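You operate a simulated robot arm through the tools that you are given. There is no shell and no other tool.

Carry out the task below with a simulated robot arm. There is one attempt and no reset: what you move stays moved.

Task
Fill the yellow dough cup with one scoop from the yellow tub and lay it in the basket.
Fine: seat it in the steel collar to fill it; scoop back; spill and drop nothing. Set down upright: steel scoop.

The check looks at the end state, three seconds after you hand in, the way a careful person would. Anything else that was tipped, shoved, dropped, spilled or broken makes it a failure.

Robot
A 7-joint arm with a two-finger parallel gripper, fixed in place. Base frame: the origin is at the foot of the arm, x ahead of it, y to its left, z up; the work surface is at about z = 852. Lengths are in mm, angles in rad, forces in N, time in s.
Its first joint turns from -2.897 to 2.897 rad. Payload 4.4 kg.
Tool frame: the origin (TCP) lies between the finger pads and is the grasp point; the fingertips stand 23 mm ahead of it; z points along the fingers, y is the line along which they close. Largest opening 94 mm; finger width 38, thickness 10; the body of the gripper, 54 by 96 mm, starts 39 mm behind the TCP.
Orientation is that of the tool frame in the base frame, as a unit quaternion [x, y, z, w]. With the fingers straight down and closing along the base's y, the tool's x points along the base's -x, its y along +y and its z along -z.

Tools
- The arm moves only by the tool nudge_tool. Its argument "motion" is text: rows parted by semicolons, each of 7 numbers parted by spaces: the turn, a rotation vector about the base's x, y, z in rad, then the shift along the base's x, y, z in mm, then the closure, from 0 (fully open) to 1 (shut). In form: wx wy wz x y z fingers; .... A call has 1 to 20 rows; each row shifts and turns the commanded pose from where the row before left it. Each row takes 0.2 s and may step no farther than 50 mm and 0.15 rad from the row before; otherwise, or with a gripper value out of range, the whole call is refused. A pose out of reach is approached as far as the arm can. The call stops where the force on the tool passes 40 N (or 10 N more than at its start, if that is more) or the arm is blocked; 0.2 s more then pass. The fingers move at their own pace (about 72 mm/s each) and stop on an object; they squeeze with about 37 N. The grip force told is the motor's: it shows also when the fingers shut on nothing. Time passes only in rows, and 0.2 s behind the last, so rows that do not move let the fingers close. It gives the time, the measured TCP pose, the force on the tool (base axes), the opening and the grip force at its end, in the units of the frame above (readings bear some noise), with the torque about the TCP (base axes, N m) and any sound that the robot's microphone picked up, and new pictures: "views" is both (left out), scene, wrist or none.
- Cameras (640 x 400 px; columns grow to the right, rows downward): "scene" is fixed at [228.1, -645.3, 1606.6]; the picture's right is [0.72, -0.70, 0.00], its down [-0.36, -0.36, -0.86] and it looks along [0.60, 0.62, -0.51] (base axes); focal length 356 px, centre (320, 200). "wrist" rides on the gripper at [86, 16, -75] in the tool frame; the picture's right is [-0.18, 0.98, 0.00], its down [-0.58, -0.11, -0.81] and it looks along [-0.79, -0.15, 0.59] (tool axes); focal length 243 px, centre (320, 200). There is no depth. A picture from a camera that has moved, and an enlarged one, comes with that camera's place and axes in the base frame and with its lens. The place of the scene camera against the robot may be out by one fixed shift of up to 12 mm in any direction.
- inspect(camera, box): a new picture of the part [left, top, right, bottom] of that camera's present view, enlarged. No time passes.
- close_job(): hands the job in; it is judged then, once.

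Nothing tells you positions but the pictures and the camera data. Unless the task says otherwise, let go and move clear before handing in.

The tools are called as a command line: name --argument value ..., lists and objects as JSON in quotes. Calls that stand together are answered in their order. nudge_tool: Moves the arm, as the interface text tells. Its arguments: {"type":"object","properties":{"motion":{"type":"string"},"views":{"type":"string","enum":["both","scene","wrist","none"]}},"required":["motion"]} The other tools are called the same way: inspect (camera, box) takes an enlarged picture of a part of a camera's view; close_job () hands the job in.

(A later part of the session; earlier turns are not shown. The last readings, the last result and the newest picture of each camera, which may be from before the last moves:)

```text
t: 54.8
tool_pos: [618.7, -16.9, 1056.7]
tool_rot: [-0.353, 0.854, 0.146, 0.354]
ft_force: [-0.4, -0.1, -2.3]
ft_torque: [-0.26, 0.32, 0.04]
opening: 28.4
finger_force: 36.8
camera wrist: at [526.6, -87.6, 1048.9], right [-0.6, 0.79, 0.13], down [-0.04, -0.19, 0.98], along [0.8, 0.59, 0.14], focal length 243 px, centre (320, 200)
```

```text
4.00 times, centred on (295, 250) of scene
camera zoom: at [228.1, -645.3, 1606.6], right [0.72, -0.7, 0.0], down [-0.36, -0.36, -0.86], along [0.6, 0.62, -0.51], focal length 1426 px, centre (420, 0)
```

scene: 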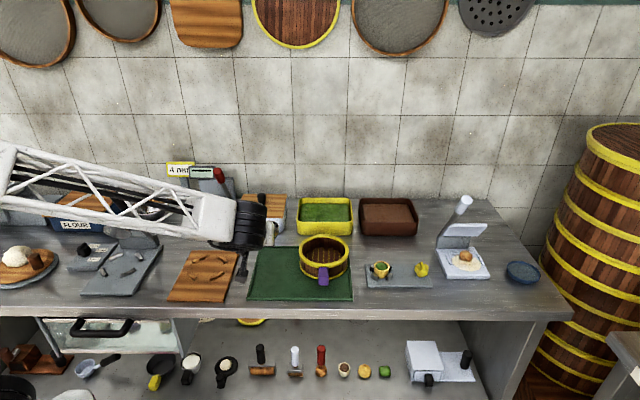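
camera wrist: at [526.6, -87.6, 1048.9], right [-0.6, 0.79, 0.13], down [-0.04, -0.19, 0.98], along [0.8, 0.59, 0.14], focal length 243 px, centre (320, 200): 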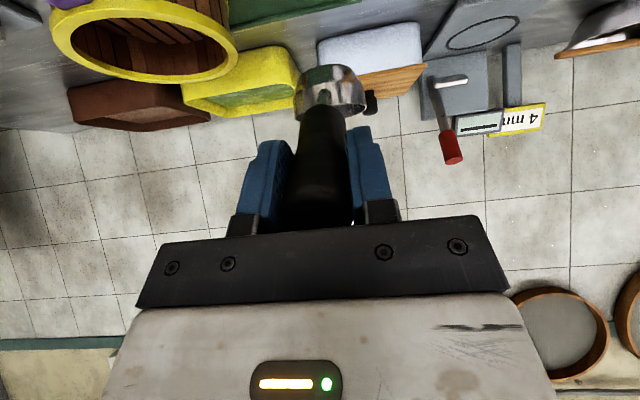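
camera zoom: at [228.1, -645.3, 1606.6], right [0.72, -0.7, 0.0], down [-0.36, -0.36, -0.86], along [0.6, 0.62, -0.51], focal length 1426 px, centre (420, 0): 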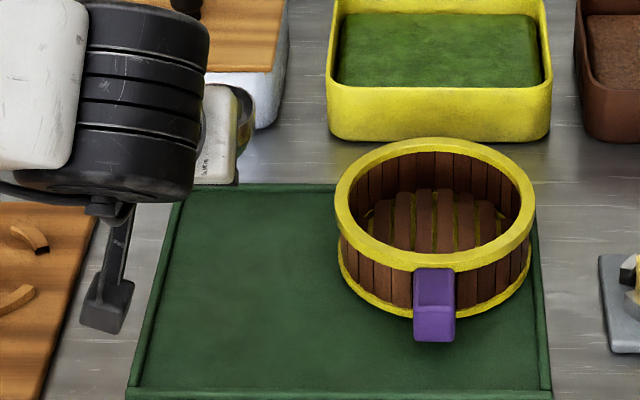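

In position above the mat. Lowering, then in small steps to touch-down.

nudge_tool --motion "0 0 0 0 0 -35 0.85; 0 0 0 0 0 -35 0.85; 0 0 0 0 0 -20 0.85; 0 0 0 0 0 -8 0.85; 0 0 0 0 0 -5 0.85; 0 0 0 0 0 -4 0.85; 0 0 0 0 0 0 0.85" --views "both"

inspect --camera "wrist" --box '[250, 40, 410, 160]'

```text
t: 56.4
tool_pos: [619.6, -18.6, 949.8]
tool_rot: [-0.353, 0.854, 0.147, 0.353]
ft_force: [0.1, -0.9, -2.5]
ft_torque: [-0.27, 0.25, -0.06]
opening: 28.4
finger_force: 37.1
camera wrist: at [527.2, -87.8, 941.8], right [-0.6, 0.79, 0.13], down [-0.04, -0.19, 0.98], along [0.8, 0.59, 0.14], focal length 243 px, centre (320, 200)
```

scene: 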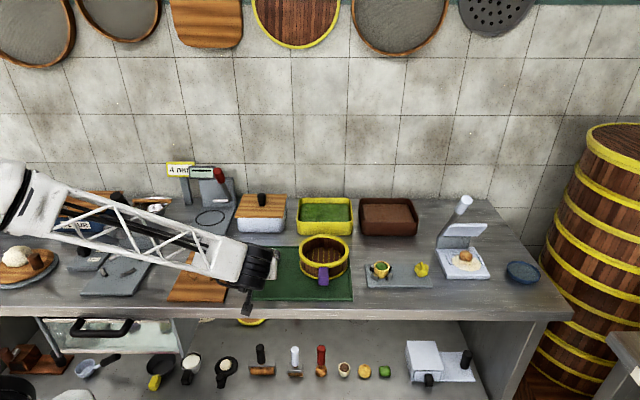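
wrist: 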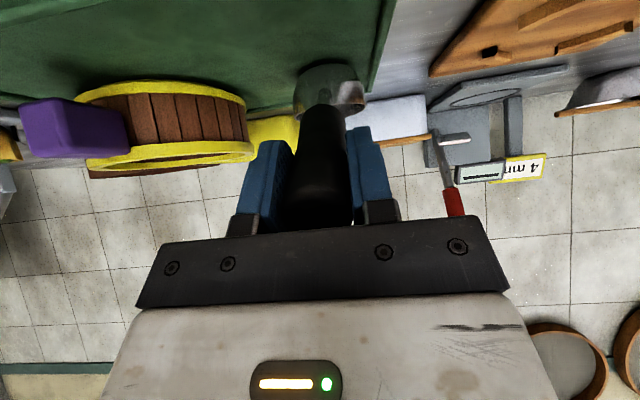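

```text
3.33 times, centred on (330, 100) of wrist
camera zoom: at [527.2, -87.8, 941.8], right [-0.6, 0.79, 0.13], down [-0.04, -0.19, 0.98], along [0.8, 0.59, 0.14], focal length 809 px, centre (287, 533)
```

zoom: 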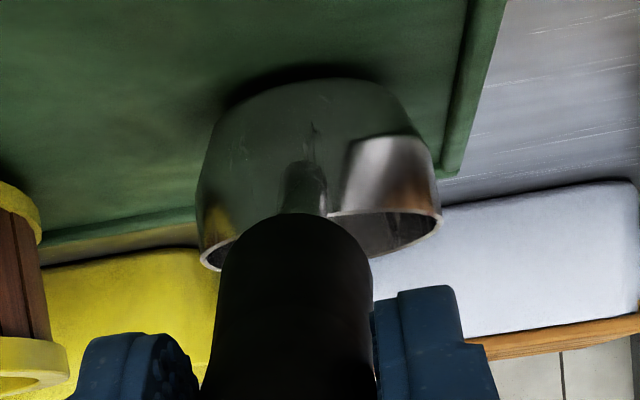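

Just above the mat with no contact yet. Lowering in 2 mm steps.

nudge_tool --motion "0 0 0 0 0 -2 0.85; 0 0 0 0 0 -2 0.85; 0 0 0 0 0 0 0.85" --views "none"

nudge_tool --motion "0 0 0 0 0 -1.5 0.85; 0 0 0 0 0 0 0.85" --views "none"

```text
t: 57.2
tool_pos: [619.3, -18.3, 947.1]
tool_rot: [-0.354, 0.853, 0.148, 0.354]
ft_force: [-1.5, 1.4, 5.9]
ft_torque: [0.62, 0.0, 0.2]
opening: 28.1
finger_force: 36.8
```

```text
t: 57.8
tool_pos: [619.2, -18.3, 944.4]
tool_rot: [-0.353, 0.853, 0.146, 0.355]
ft_force: [-2.3, -5.9, 14.8]
ft_torque: [0.41, -0.88, -0.26]
opening: 28.2
finger_force: 37.0
```

Contact with the mat. I'll ease the pressure slightly and then open the fingers slowly.

nudge_tool --motion "0 0 0 0 0 1 0.85; 0 0 0 0 0 0 0.85" --views "wrist"

inspect --camera "wrist" --box '[250, 40, 410, 160]'

```text
t: 58.4
tool_pos: [619.6, -19.0, 944.2]
tool_rot: [-0.353, 0.854, 0.147, 0.353]
ft_force: [2.5, -2.2, 6.9]
ft_torque: [0.16, -0.78, -0.35]
opening: 28.3
finger_force: 36.8
camera wrist: at [526.7, -87.7, 936.9], right [-0.6, 0.79, 0.13], down [-0.03, -0.19, 0.98], along [0.8, 0.59, 0.14], focal length 243 px, centre (320, 200)
```

wrist: 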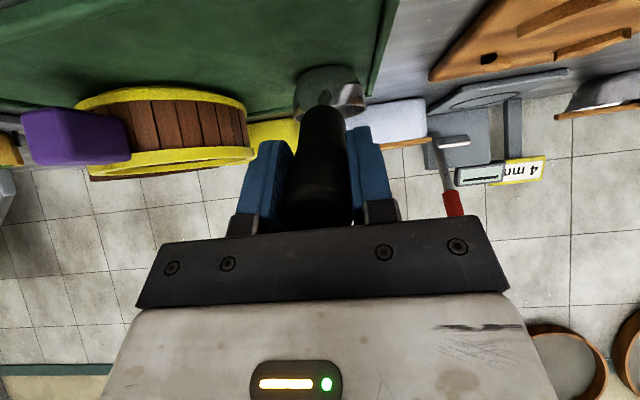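

```text
3.33 times, centred on (330, 100) of wrist
camera zoom: at [526.7, -87.7, 936.9], right [-0.6, 0.79, 0.13], down [-0.03, -0.19, 0.98], along [0.8, 0.59, 0.14], focal length 809 px, centre (287, 533)
```

zoom: 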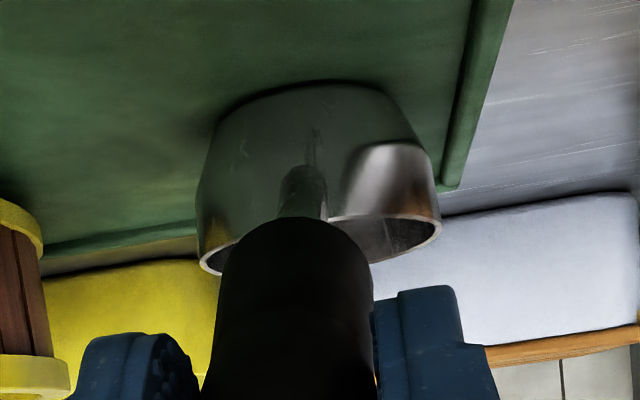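

The bowl rests on the mat. Opening gradually.

nudge_tool --motion "0 0 0 0 0 0 0.72; 0 0 0 0 0 0 0.69; 0 0 0 0 0 0 0.66; 0 0 0 0 0 0 0.6; 0 0 0 0 0 0 0.45; 0 0 0 0 0 0 0.2; 0 0 0 0 0 0 0; 0 0 0 0 0 0 0" --views "both"

inspect --camera "wrist" --box '[220, 40, 420, 240]'

```text
t: 60.2
tool_pos: [619.5, -18.3, 944.8]
tool_rot: [-0.354, 0.854, 0.147, 0.353]
ft_force: [-0.2, 0.6, -0.2]
ft_torque: [0.01, 0.01, -0.01]
opening: 94.0
finger_force: 0.1
camera wrist: at [526.8, -87.7, 937.1], right [-0.6, 0.79, 0.13], down [-0.04, -0.19, 0.98], along [0.8, 0.59, 0.14], focal length 243 px, centre (320, 200)
```

scene: 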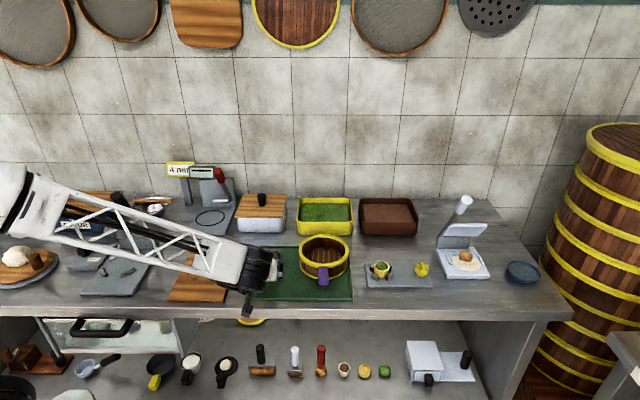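
wrist: 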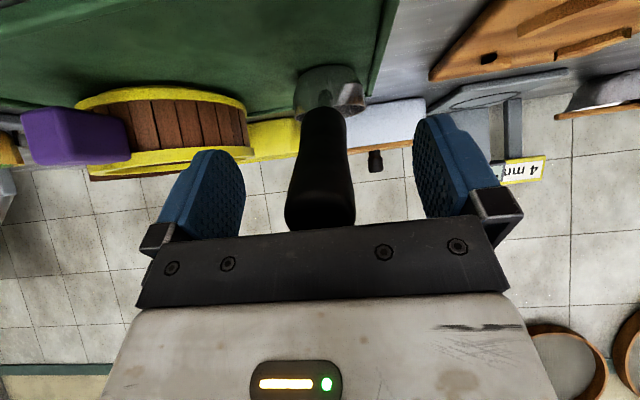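

```text
2.00 times, centred on (320, 140) of wrist
camera zoom: at [526.8, -87.7, 937.1], right [-0.6, 0.79, 0.13], down [-0.04, -0.19, 0.98], along [0.8, 0.59, 0.14], focal length 485 px, centre (320, 320)
```

zoom: 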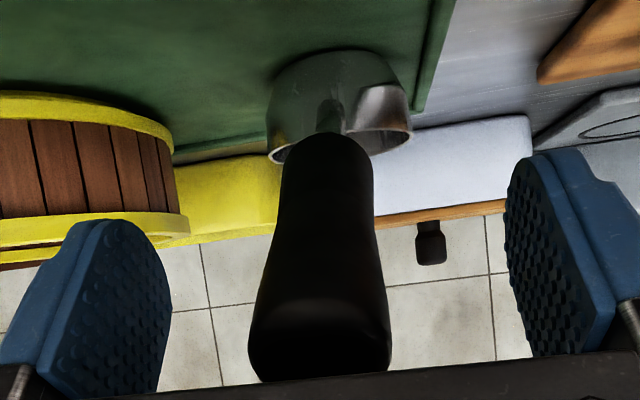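

The scoop stands on its own. Backing out along the tool axis.

nudge_tool --motion "0 0 0 -7.5 -7.5 10.6 0; 0 0 0 -15 -15 21.2 0; 0 0 0 -17.5 -17.5 24.7 0; 0 0 0 -20 -20 28.3 0; 0 0 0 0 0 30 0; 0 0 0 0 0 40 0; 0 0 0 0 0 0 0" --views "both"

inspect --camera "wrist" --box '[220, 0, 420, 140]'

inspect --camera "scene" --box '[230, 200, 360, 300]'

```text
t: 61.8
tool_pos: [557.9, -78.2, 1098.8]
tool_rot: [-0.354, 0.854, 0.147, 0.353]
ft_force: [0.3, 0.0, -0.2]
ft_torque: [0.0, 0.0, -0.02]
opening: 94.0
finger_force: 0.1
camera wrist: at [466.4, -148.0, 1091.4], right [-0.6, 0.79, 0.13], down [-0.03, -0.19, 0.98], along [0.8, 0.59, 0.14], focal length 243 px, centre (320, 200)
```

scene: 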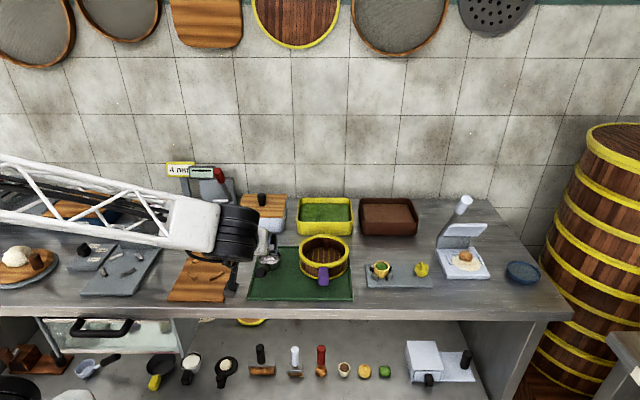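
wrist: 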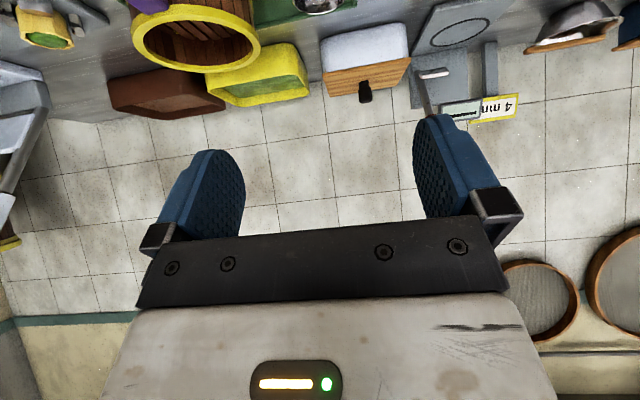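

```text
2.86 times, centred on (320, 70) of wrist
camera zoom: at [466.4, -148.0, 1091.4], right [-0.6, 0.79, 0.13], down [-0.03, -0.19, 0.98], along [0.8, 0.59, 0.14], focal length 693 px, centre (320, 571)
```

zoom: 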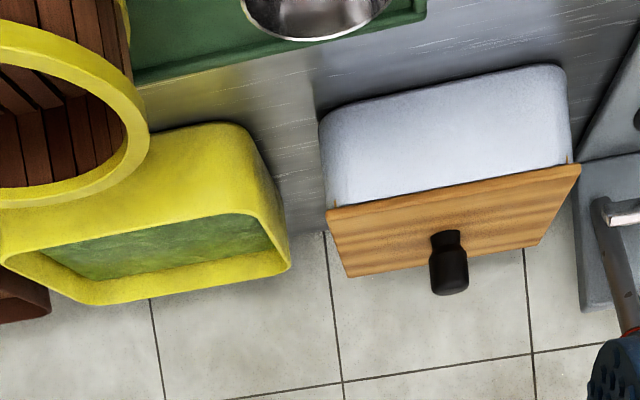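

```text
4.00 times, centred on (295, 250) of scene
camera zoom: at [228.1, -645.3, 1606.6], right [0.72, -0.7, 0.0], down [-0.36, -0.36, -0.86], along [0.6, 0.62, -0.51], focal length 1426 px, centre (420, 0)
```

zoom: 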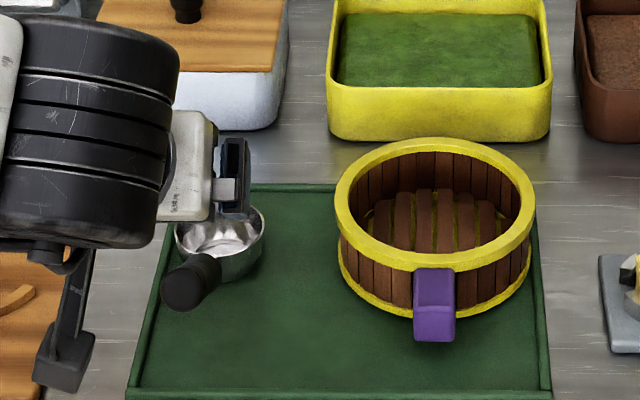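

The scoop is back on the mat, upright. Now I'll turn the hand straight down again and go over the basket to measure it.

nudge_tool --motion "-0.0926 0.0926 0 0 0 5 0; -0.0926 0.0926 0 0 0 5 0; -0.0926 0.0926 0 0 0 5 0; -0.0926 0.0926 0 0 0 5 0; -0.0926 0.0926 0 0 0 5 0; -0.0926 0.0926 0 0 0 5 0; 0 0 -0.1309 38.7 4.75 4 0; 0 0 -0.1309 38.7 4.75 4 0; 0 0 -0.1309 38.7 4.75 4 0; 0 0 -0.1309 38.7 4.75 4 0; 0 0 -0.1309 38.7 4.75 4 0; 0 0 -0.1309 38.5 4.75 4 0; 0 0 0 0 0 0 0" --views "both"

inspect --camera "wrist" --box '[240, 0, 440, 130]'

inspect --camera "scene" --box '[240, 220, 440, 300]'

```text
t: 64.6
tool_pos: [791.8, -48.3, 1154.1]
tool_rot: [0.002, 1.0, 0.0, 0.0]
ft_force: [-0.5, -0.3, -0.4]
ft_torque: [0.03, 0.01, 0.0]
opening: 94.2
finger_force: 0.0
camera wrist: at [704.8, -33.3, 1228.8], right [0.19, 0.98, 0.0], down [0.58, -0.11, 0.81], along [0.79, -0.15, -0.59], focal length 243 px, centre (320, 200)
```

scene: 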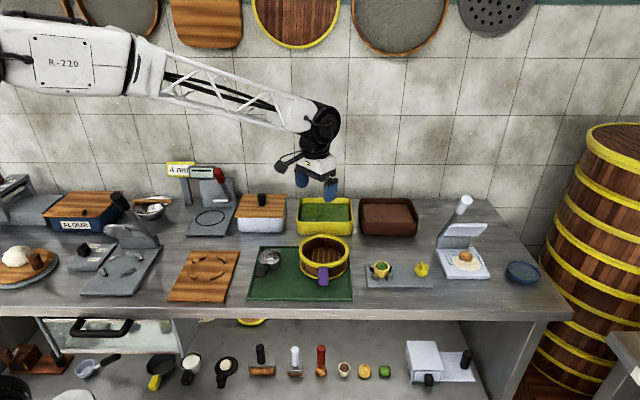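
wrist: 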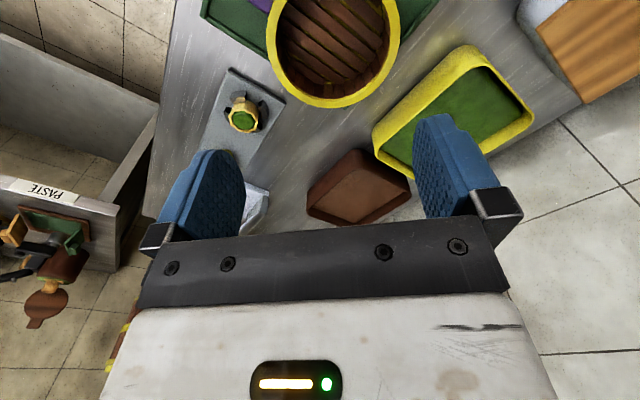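

```text
3.08 times, centred on (340, 65) of wrist
camera zoom: at [704.8, -33.3, 1228.8], right [0.19, 0.98, 0.0], down [0.58, -0.11, 0.81], along [0.79, -0.15, -0.59], focal length 746 px, centre (258, 615)
```

zoom: 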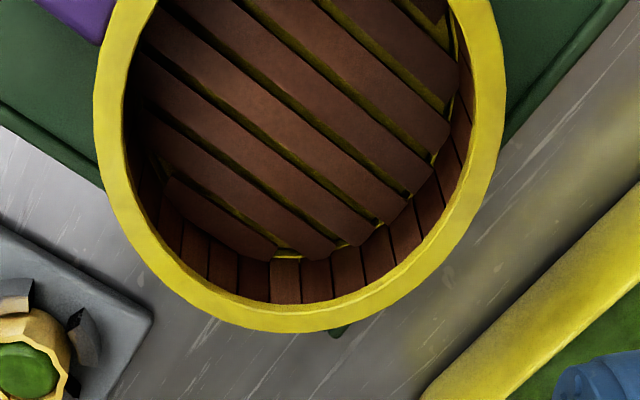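

```text
3.20 times, centred on (340, 260) of scene
camera zoom: at [228.1, -645.3, 1606.6], right [0.72, -0.7, 0.0], down [-0.36, -0.36, -0.86], along [0.6, 0.62, -0.51], focal length 1140 px, centre (256, 8)
```

zoom: 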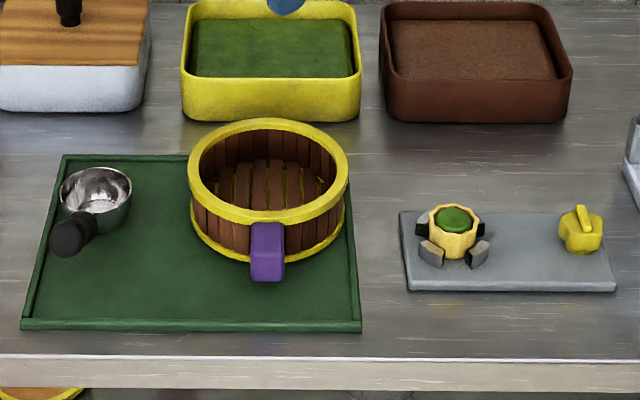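

The basket's centre is about (833, -41), rim z about 907, slatted floor about z 868, inner radius about 64 mm. The scoop stands upright on the mat. Now to the filled cup: moving above the collar to re-measure it.

nudge_tool --motion "0 0 0 20.8 -24.5 -23.8 0; 0 0 0 20.8 -24.5 -23.8 0; 0 0 0 20.8 -24.5 -23.8 0; 0 0 0 20.8 -24.5 -23.8 0; 0 0 0 20.8 -24.5 -23.8 0; 0 0 0 21 -24.5 -24 0; 0 0 0 0 0 0 0" --views "both"

inspect --camera "wrist" --box '[260, 10, 380, 110]'

inspect --camera "scene" --box '[360, 245, 410, 285]'

```text
t: 66.2
tool_pos: [914.6, -196.6, 1010.2]
tool_rot: [0.001, 1.0, 0.0, 0.0]
ft_force: [0.8, 0.6, -0.2]
ft_torque: [0.01, 0.02, 0.01]
opening: 94.0
finger_force: 0.0
camera wrist: at [829.0, -180.4, 1085.1], right [0.19, 0.98, 0.0], down [0.58, -0.11, 0.81], along [0.79, -0.15, -0.59], focal length 243 px, centre (320, 200)
```

scene: 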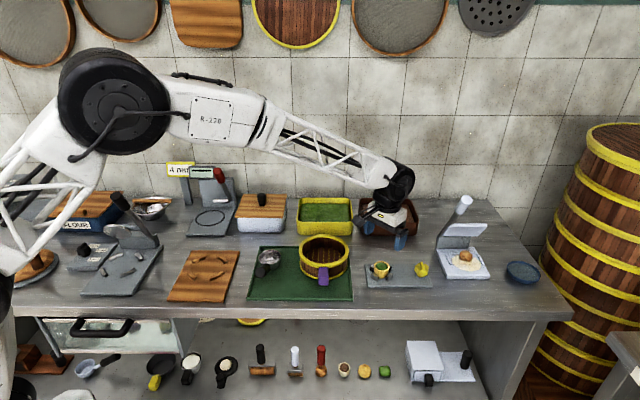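
wrist: 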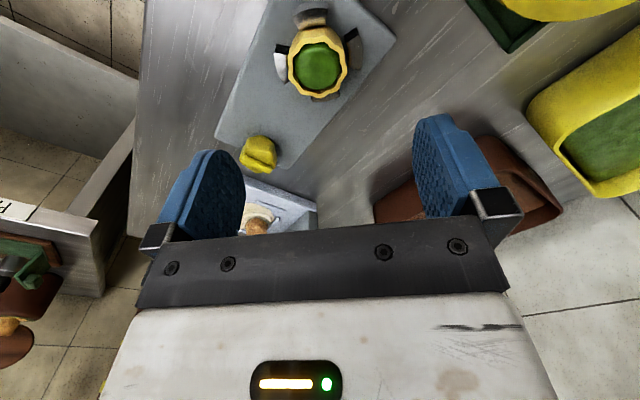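

```text
4.00 times, centred on (320, 60) of wrist
camera zoom: at [829.0, -180.4, 1085.1], right [0.19, 0.98, 0.0], down [0.58, -0.11, 0.81], along [0.79, -0.15, -0.59], focal length 970 px, centre (320, 760)
```

zoom: 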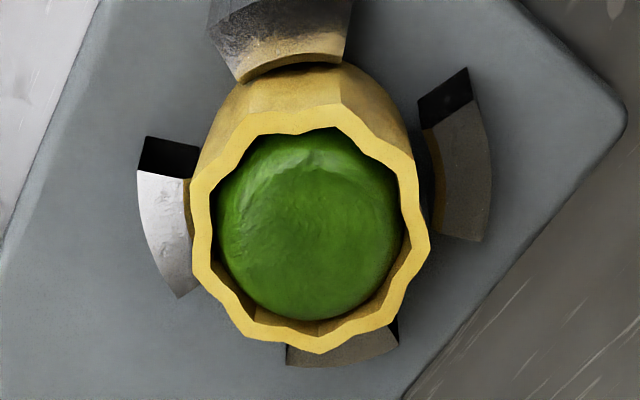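

```text
10.00 times, centred on (385, 265) of scene
camera zoom: at [228.1, -645.3, 1606.6], right [0.72, -0.7, 0.0], down [-0.36, -0.36, -0.86], along [0.6, 0.62, -0.51], focal length 3564 px, centre (-330, -450)
```

zoom: 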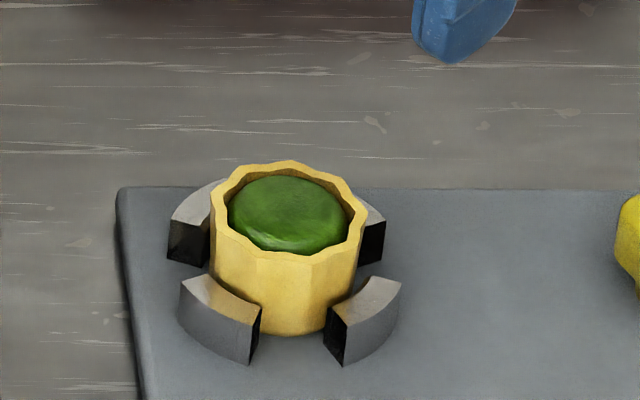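

The filled cup is at (918.4, -199), upright in the ring. Lowering over it with the fingers half closed, to the same grip height as before.

nudge_tool --motion "0 0 0 2.5 -2 -25 0.36; 0 0 0 0 0 -30 0.36; 0 0 0 0 0 -20 0.36; 0 0 0 0 0 0 0.36" --views "both"

inspect --camera "wrist" --box '[240, 40, 400, 180]'

inspect --camera "scene" --box '[350, 230, 430, 290]'

```text
t: 67.2
tool_pos: [918.0, -196.7, 934.0]
tool_rot: [0.001, 1.0, 0.0, 0.0]
ft_force: [0.7, -0.5, 0.9]
ft_torque: [-0.01, 0.01, -0.01]
opening: 60.1
finger_force: 0.1
camera wrist: at [831.3, -182.1, 1010.2], right [0.19, 0.98, 0.0], down [0.58, -0.11, 0.81], along [0.79, -0.15, -0.59], focal length 243 px, centre (320, 200)
```

scene: 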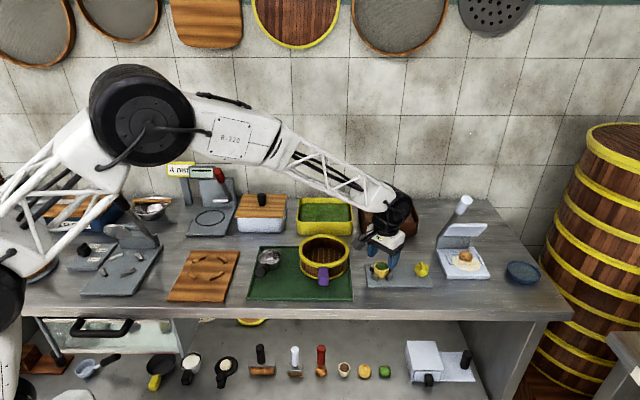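
wrist: 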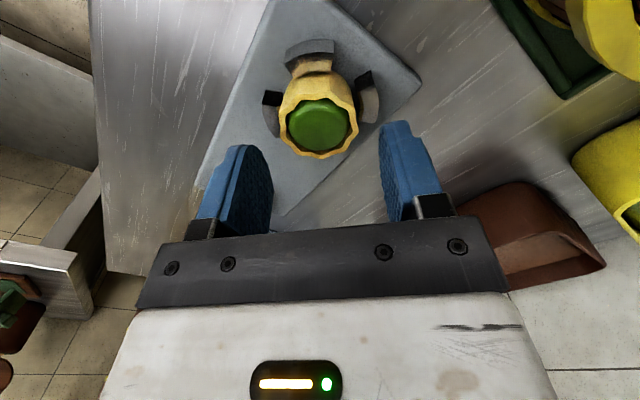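

```text
2.86 times, centred on (320, 110) of wrist
camera zoom: at [831.3, -182.1, 1010.2], right [0.19, 0.98, 0.0], down [0.58, -0.11, 0.81], along [0.79, -0.15, -0.59], focal length 693 px, centre (320, 457)
```

zoom: 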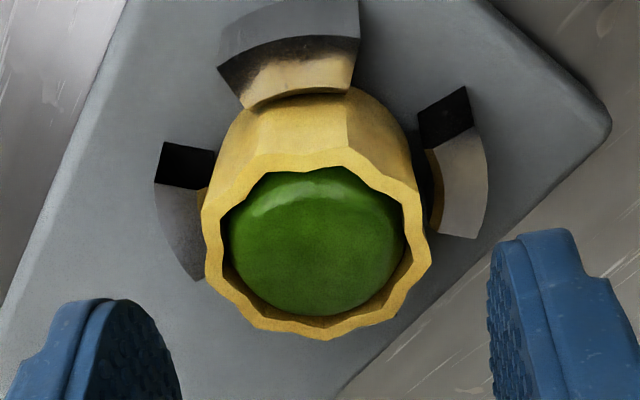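

```text
6.67 times, centred on (390, 260) of scene
camera zoom: at [228.1, -645.3, 1606.6], right [0.72, -0.7, 0.0], down [-0.36, -0.36, -0.86], along [0.6, 0.62, -0.51], focal length 2376 px, centre (-147, -200)
```

zoom: 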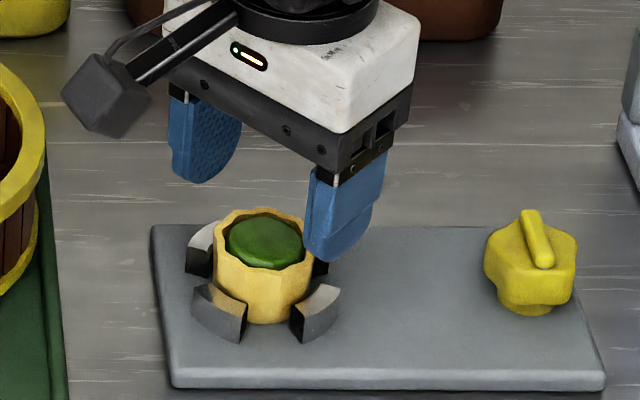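

Well aligned. Final descent and gentle close.

nudge_tool --motion "0 0 0 1 0 -15 0.36; 0 0 0 0 0 -10 0.36; 0 0 0 0 0 -5.3 0.36; 0 0 0 0 0 0 0.36" --views "wrist"

nudge_tool --motion "0 0 0 0 0 0 0.45; 0 0 0 0 0 0 0.5; 0 0 0 0 0 0 0.53; 0 0 0 0 0 0 0.545; 0 0 0 0 0 0 0.556; 0 0 0 0 0 0 0.556" --views "both"

inspect --camera "wrist" --box '[240, 60, 400, 200]'

```text
t: 68.2
tool_pos: [918.5, -198.0, 904.9]
tool_rot: [0.0, 1.0, 0.0, 0.0]
ft_force: [0.7, 0.8, -0.1]
ft_torque: [0.0, -0.01, 0.0]
opening: 60.4
finger_force: 0.0
camera wrist: at [832.4, -182.1, 980.4], right [0.19, 0.98, 0.0], down [0.58, -0.11, 0.81], along [0.79, -0.15, -0.59], focal length 243 px, centre (320, 200)
```

wrist: 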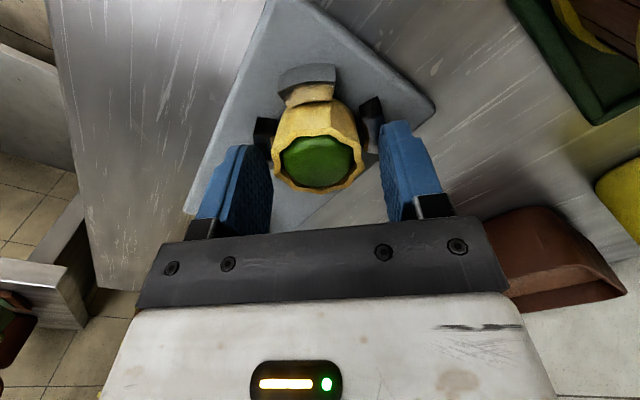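

```text
t: 69.6
tool_pos: [918.3, -197.3, 904.7]
tool_rot: [0.001, 1.0, 0.001, 0.0]
ft_force: [0.2, -1.0, 0.7]
ft_torque: [0.0, 0.06, 0.0]
opening: 43.0
finger_force: 1.0
camera wrist: at [832.4, -182.1, 980.5], right [0.19, 0.98, 0.0], down [0.58, -0.11, 0.81], along [0.79, -0.15, -0.59], focal length 243 px, centre (320, 200)
```

scene: 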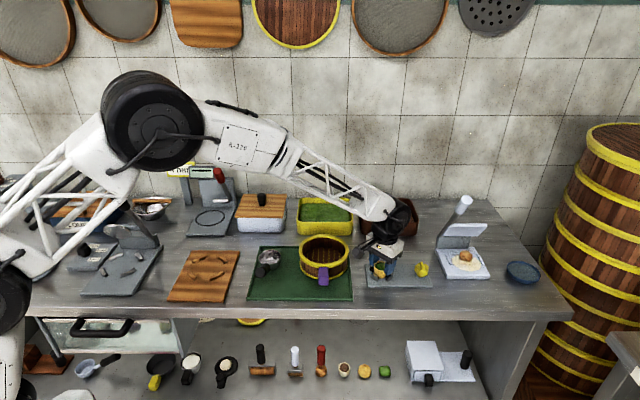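
wrist: 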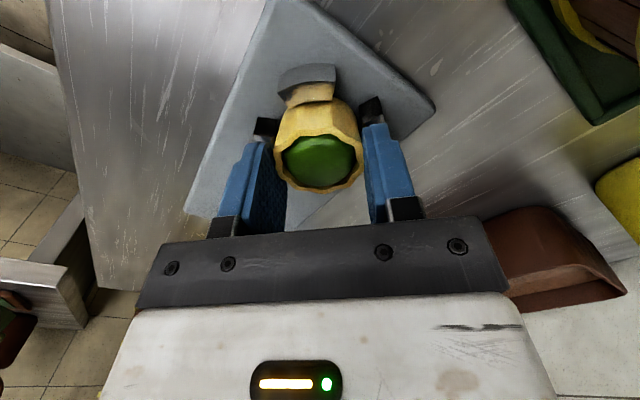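

```text
2.86 times, centred on (320, 130) of wrist
camera zoom: at [832.4, -182.1, 980.5], right [0.19, 0.98, 0.0], down [0.58, -0.11, 0.81], along [0.79, -0.15, -0.59], focal length 693 px, centre (320, 400)
```

zoom: 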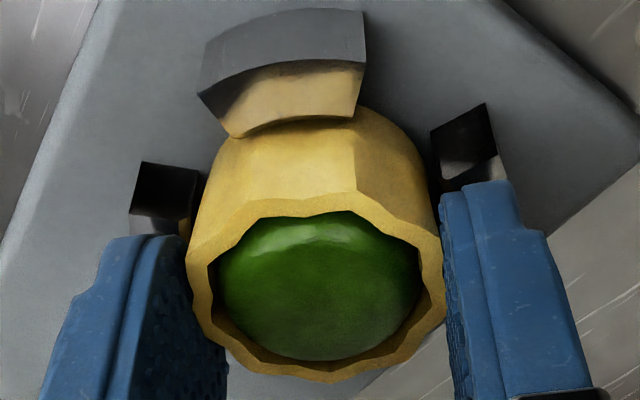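

Just making contact; holding and firming slightly to get a secure grip.

nudge_tool --motion "0 0 0 0 0 0 0.56; 0 0 0 0 0 0 0.565; 0 0 0 0 0 0 0.565; 0 0 0 0 0 0 0.565" --views "none"

```text
t: 70.6
tool_pos: [919.4, -198.2, 905.2]
tool_rot: [0.001, 1.0, 0.0, 0.0]
ft_force: [0.0, 0.3, 0.6]
ft_torque: [0.06, 0.01, -0.01]
opening: 42.6
finger_force: 36.8
```

Grip is as secure as before. Lifting straight out of the collar slowly.

nudge_tool --motion "0 0 0 0 0 4 0.565; 0 0 0 0 0 8 0.565; 0 0 0 0 0 12 0.565; 0 0 0 0 0 16 0.565; 0 0 0 0 0 20 0.565; 0 0 0 0 0 20 0.565; 0 0 0 0 0 0 0.565" --views "both"

inspect --camera "wrist" --box '[240, 60, 400, 200]'

inspect --camera "scene" --box '[350, 210, 430, 290]'

```text
t: 72.2
tool_pos: [918.5, -198.5, 984.6]
tool_rot: [0.001, 1.0, 0.0, 0.0]
ft_force: [0.4, 0.3, 0.6]
ft_torque: [0.0, -0.01, 0.02]
opening: 42.6
finger_force: 37.3
camera wrist: at [832.5, -182.6, 1060.6], right [0.19, 0.98, 0.0], down [0.58, -0.11, 0.81], along [0.79, -0.15, -0.59], focal length 243 px, centre (320, 200)
```

scene: 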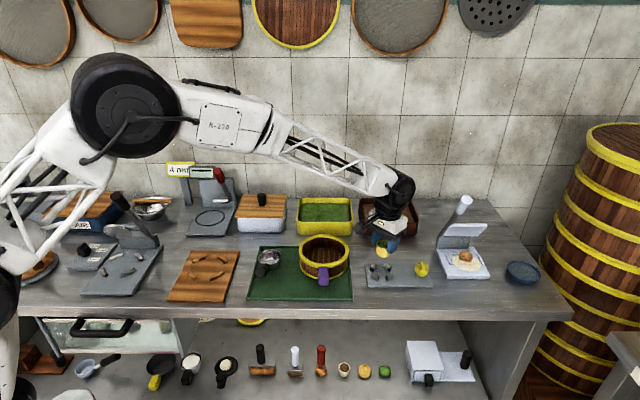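
wrist: 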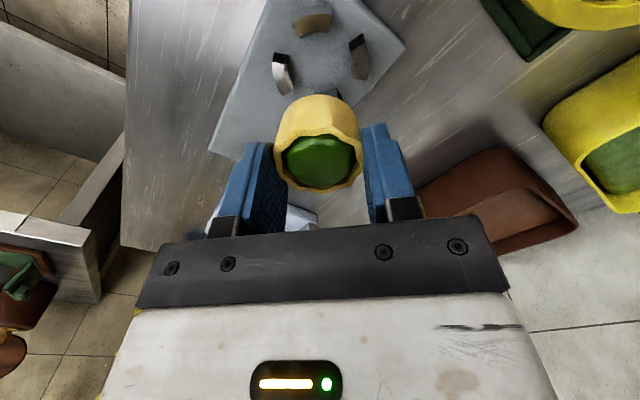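

```text
2.86 times, centred on (320, 130) of wrist
camera zoom: at [832.5, -182.6, 1060.6], right [0.19, 0.98, 0.0], down [0.58, -0.11, 0.81], along [0.79, -0.15, -0.59], focal length 693 px, centre (320, 400)
```

zoom: 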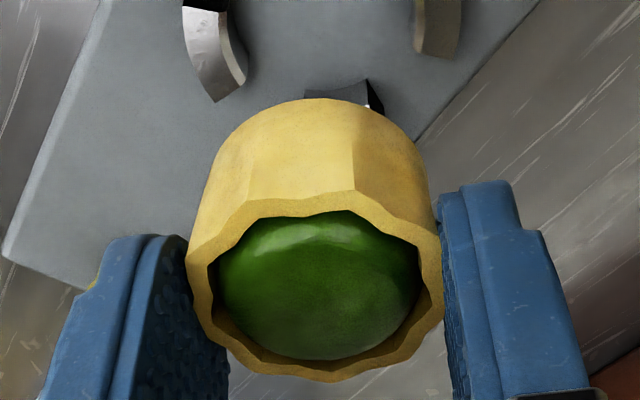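

```text
5.00 times, centred on (390, 250) of scene
camera zoom: at [228.1, -645.3, 1606.6], right [0.72, -0.7, 0.0], down [-0.36, -0.36, -0.86], along [0.6, 0.62, -0.51], focal length 1782 px, centre (-30, -50)
```

zoom: 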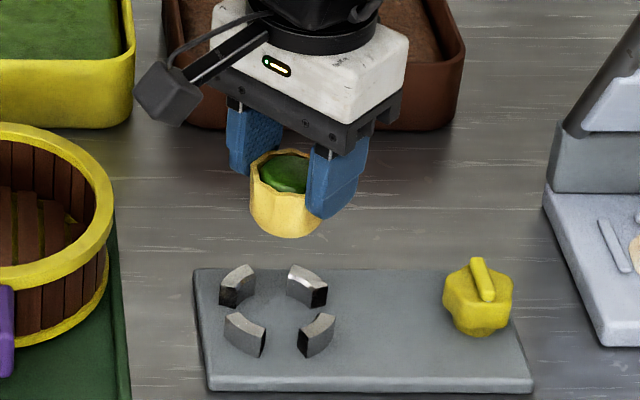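

The cup and filling came out cleanly. Raising a bit and carrying it level over the basket.

nudge_tool --motion "0 0 0 0 0 25 0.565; 0 0 0 -8 14 0 0.565; 0 0 0 -14.5 26.5 0 0.565; 0 0 0 -14.5 26.5 0 0.565; 0 0 0 -14.5 26.5 0 0.565; 0 0 0 -14.5 26.5 0 0.565; 0 0 0 -12.5 24 0 0.565; 0 0 0 -8 14 0 0.565; 0 0 0 0 0 0 0.565" --views "both"

inspect --camera "wrist" --box '[180, 0, 460, 200]'

inspect --camera "scene" --box '[280, 200, 380, 290]'

```text
t: 74.2
tool_pos: [831.4, -40.3, 1009.5]
tool_rot: [0.001, 1.0, 0.0, 0.0]
ft_force: [-0.2, -1.0, -0.7]
ft_torque: [0.03, -0.01, 0.01]
opening: 42.2
finger_force: 36.7
camera wrist: at [746.1, -24.1, 1085.5], right [0.19, 0.98, 0.0], down [0.58, -0.11, 0.81], along [0.79, -0.15, -0.59], focal length 243 px, centre (320, 200)
```

scene: 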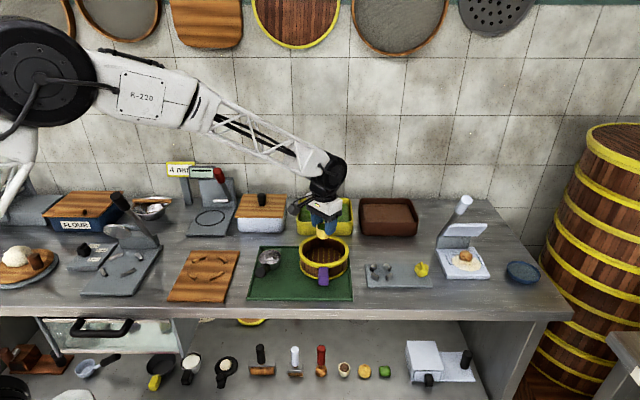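
wrist: 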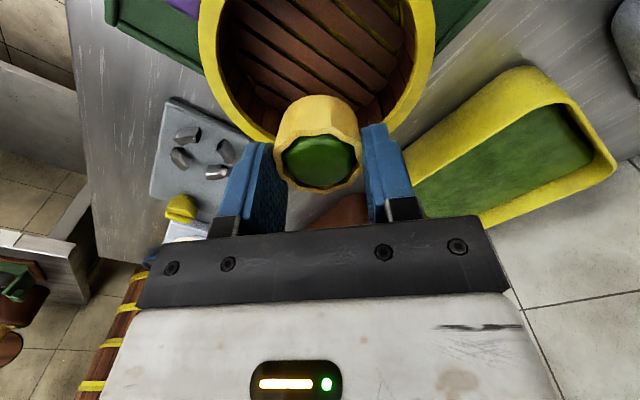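

```text
2.00 times, centred on (320, 100) of wrist
camera zoom: at [746.1, -24.1, 1085.5], right [0.19, 0.98, 0.0], down [0.58, -0.11, 0.81], along [0.79, -0.15, -0.59], focal length 485 px, centre (320, 400)
```

zoom: 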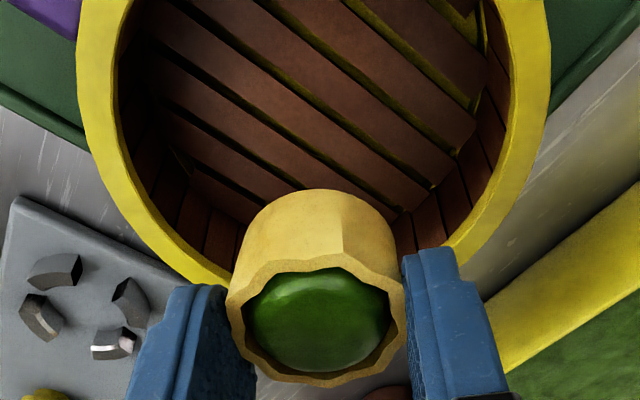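

```text
4.44 times, centred on (330, 245) of scene
camera zoom: at [228.1, -645.3, 1606.6], right [0.72, -0.7, 0.0], down [-0.36, -0.36, -0.86], along [0.6, 0.62, -0.51], focal length 1584 px, centre (276, 0)
```

zoom: 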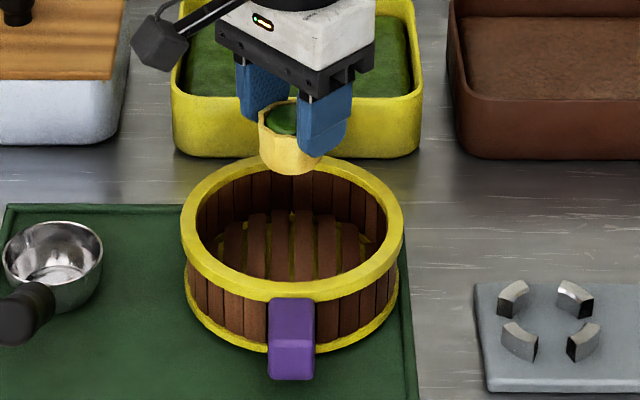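

Centred over the basket. Lowering to just above the slats, then checking.

nudge_tool --motion "0 0 0 0 0 -25 0.565; 0 0 0 0 0 -25 0.565; 0 0 0 0 0 -20 0.565; 0 0 0 0 0 -12 0.565; 0 0 0 0 0 0 0.565" --views "both"

inspect --camera "wrist" --box '[180, 0, 460, 200]'

inspect --camera "scene" --box '[290, 220, 360, 290]'

```text
t: 75.4
tool_pos: [832.3, -40.0, 927.5]
tool_rot: [0.0, 1.0, 0.001, 0.0]
ft_force: [0.5, 0.5, -0.4]
ft_torque: [-0.01, 0.01, 0.0]
opening: 42.3
finger_force: 36.8
camera wrist: at [745.9, -24.7, 1003.9], right [0.19, 0.98, 0.0], down [0.58, -0.11, 0.81], along [0.79, -0.15, -0.59], focal length 243 px, centre (320, 200)
```

scene: 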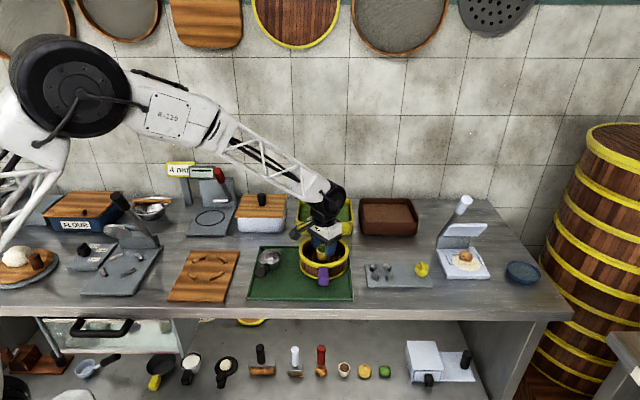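
wrist: 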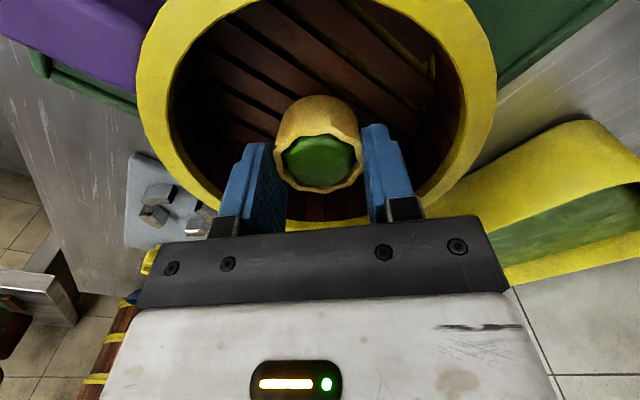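

```text
2.00 times, centred on (320, 100) of wrist
camera zoom: at [745.9, -24.7, 1003.9], right [0.19, 0.98, 0.0], down [0.58, -0.11, 0.81], along [0.79, -0.15, -0.59], focal length 485 px, centre (320, 400)
```

zoom: 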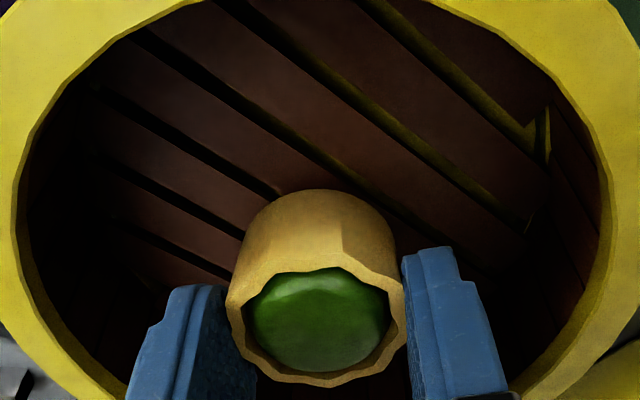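

```text
5.71 times, centred on (325, 255) of scene
camera zoom: at [228.1, -645.3, 1606.6], right [0.72, -0.7, 0.0], down [-0.36, -0.36, -0.86], along [0.6, 0.62, -0.51], focal length 2036 px, centre (291, -114)
```

zoom: 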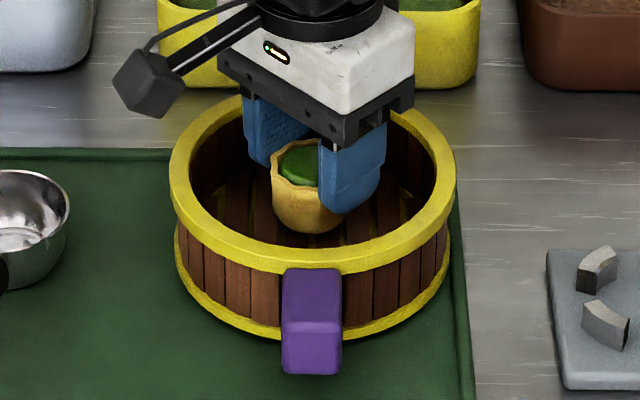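

Inside the basket with clear sides. Lowering slowly to the slats, watching for contact.

nudge_tool --motion "0 0 0 0 0 -5 0.565; 0 0 0 0 0 -4 0.565; 0 0 0 0 0 -3 0.565; 0 0 0 0 0 0 0.565" --views "none"

nudge_tool --motion "0 0 0 0 0 -2 0.565; 0 0 0 0 0 0 0.565" --views "scene"

inspect --camera "scene" --box '[300, 230, 350, 280]'

```text
t: 76.4
tool_pos: [833.0, -40.8, 915.7]
tool_rot: [0.001, 1.0, 0.0, 0.001]
ft_force: [-0.3, -0.2, -1.0]
ft_torque: [-0.02, 0.01, -0.02]
opening: 42.3
finger_force: 37.3
```

```text
t: 77.0
tool_pos: [833.2, -39.8, 915.8]
tool_rot: [0.001, 1.0, 0.0, 0.001]
ft_force: [-1.8, -1.2, 12.5]
ft_torque: [-0.23, 0.1, -0.06]
opening: 42.2
finger_force: 37.4
```

scene: 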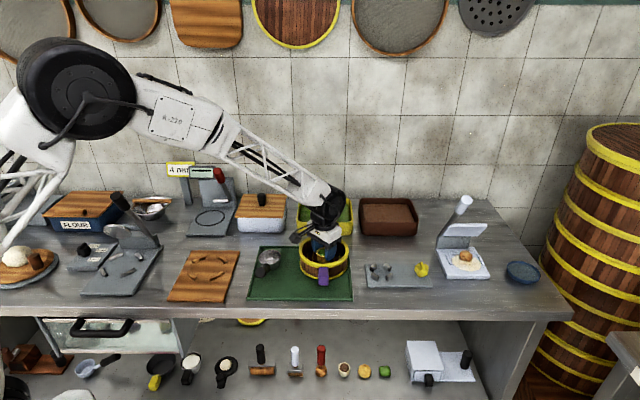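

```text
8.00 times, centred on (325, 255) of scene
camera zoom: at [228.1, -645.3, 1606.6], right [0.72, -0.7, 0.0], down [-0.36, -0.36, -0.86], along [0.6, 0.62, -0.51], focal length 2851 px, centre (280, -240)
```

zoom: 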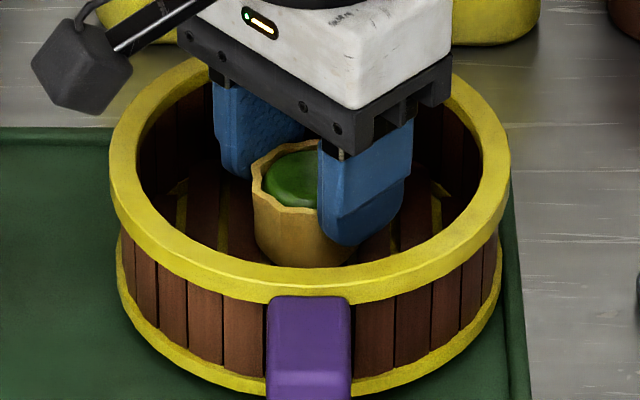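

The cup rests on the slats (contact about 13 N). Easing slightly and opening the fingers.

nudge_tool --motion "0 0 0 0 0 0.7 0.565; 0 0 0 0 0 0 0.55; 0 0 0 0 0 0 0.53; 0 0 0 0 0 0 0.48; 0 0 0 0 0 0 0.36; 0 0 0 0 0 0 0.36" --views "both"

inspect --camera "wrist" --box '[240, 60, 400, 200]'

inspect --camera "scene" --box '[300, 230, 350, 280]'

```text
t: 78.4
tool_pos: [832.6, -40.3, 915.1]
tool_rot: [0.001, 1.0, -0.001, 0.0]
ft_force: [-0.6, -0.4, 0.2]
ft_torque: [0.0, 0.03, -0.01]
opening: 60.0
finger_force: 0.0
camera wrist: at [746.1, -24.5, 990.3], right [0.19, 0.98, 0.0], down [0.58, -0.11, 0.81], along [0.79, -0.15, -0.59], focal length 243 px, centre (320, 200)
```

scene: 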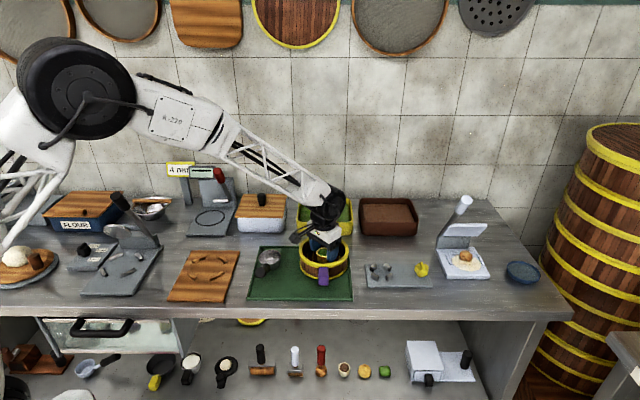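
wrist: 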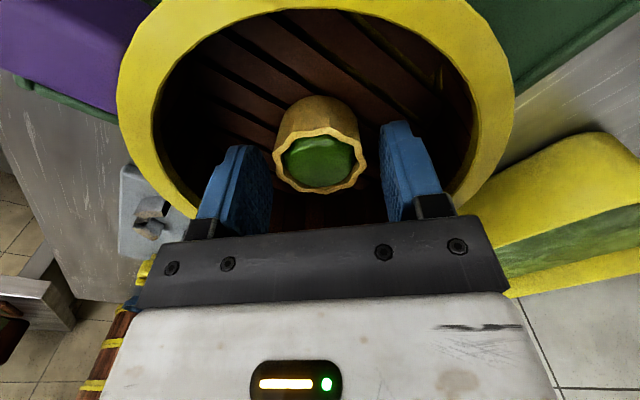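

```text
2.86 times, centred on (320, 130) of wrist
camera zoom: at [746.1, -24.5, 990.3], right [0.19, 0.98, 0.0], down [0.58, -0.11, 0.81], along [0.79, -0.15, -0.59], focal length 693 px, centre (320, 400)
```

zoom: 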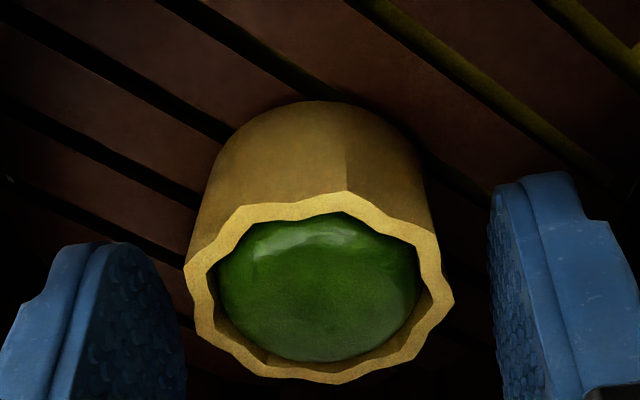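

```text
8.00 times, centred on (325, 255) of scene
camera zoom: at [228.1, -645.3, 1606.6], right [0.72, -0.7, 0.0], down [-0.36, -0.36, -0.86], along [0.6, 0.62, -0.51], focal length 2851 px, centre (280, -240)
```

zoom: 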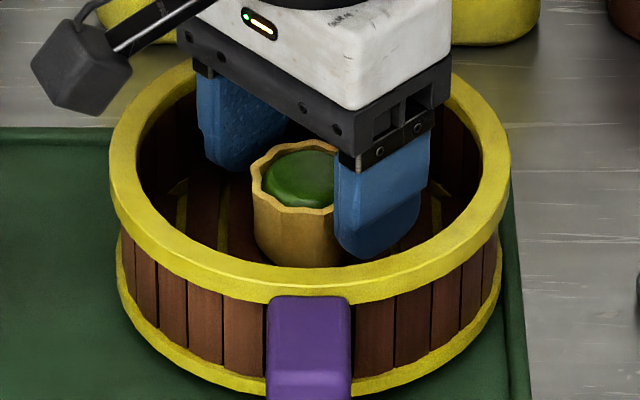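

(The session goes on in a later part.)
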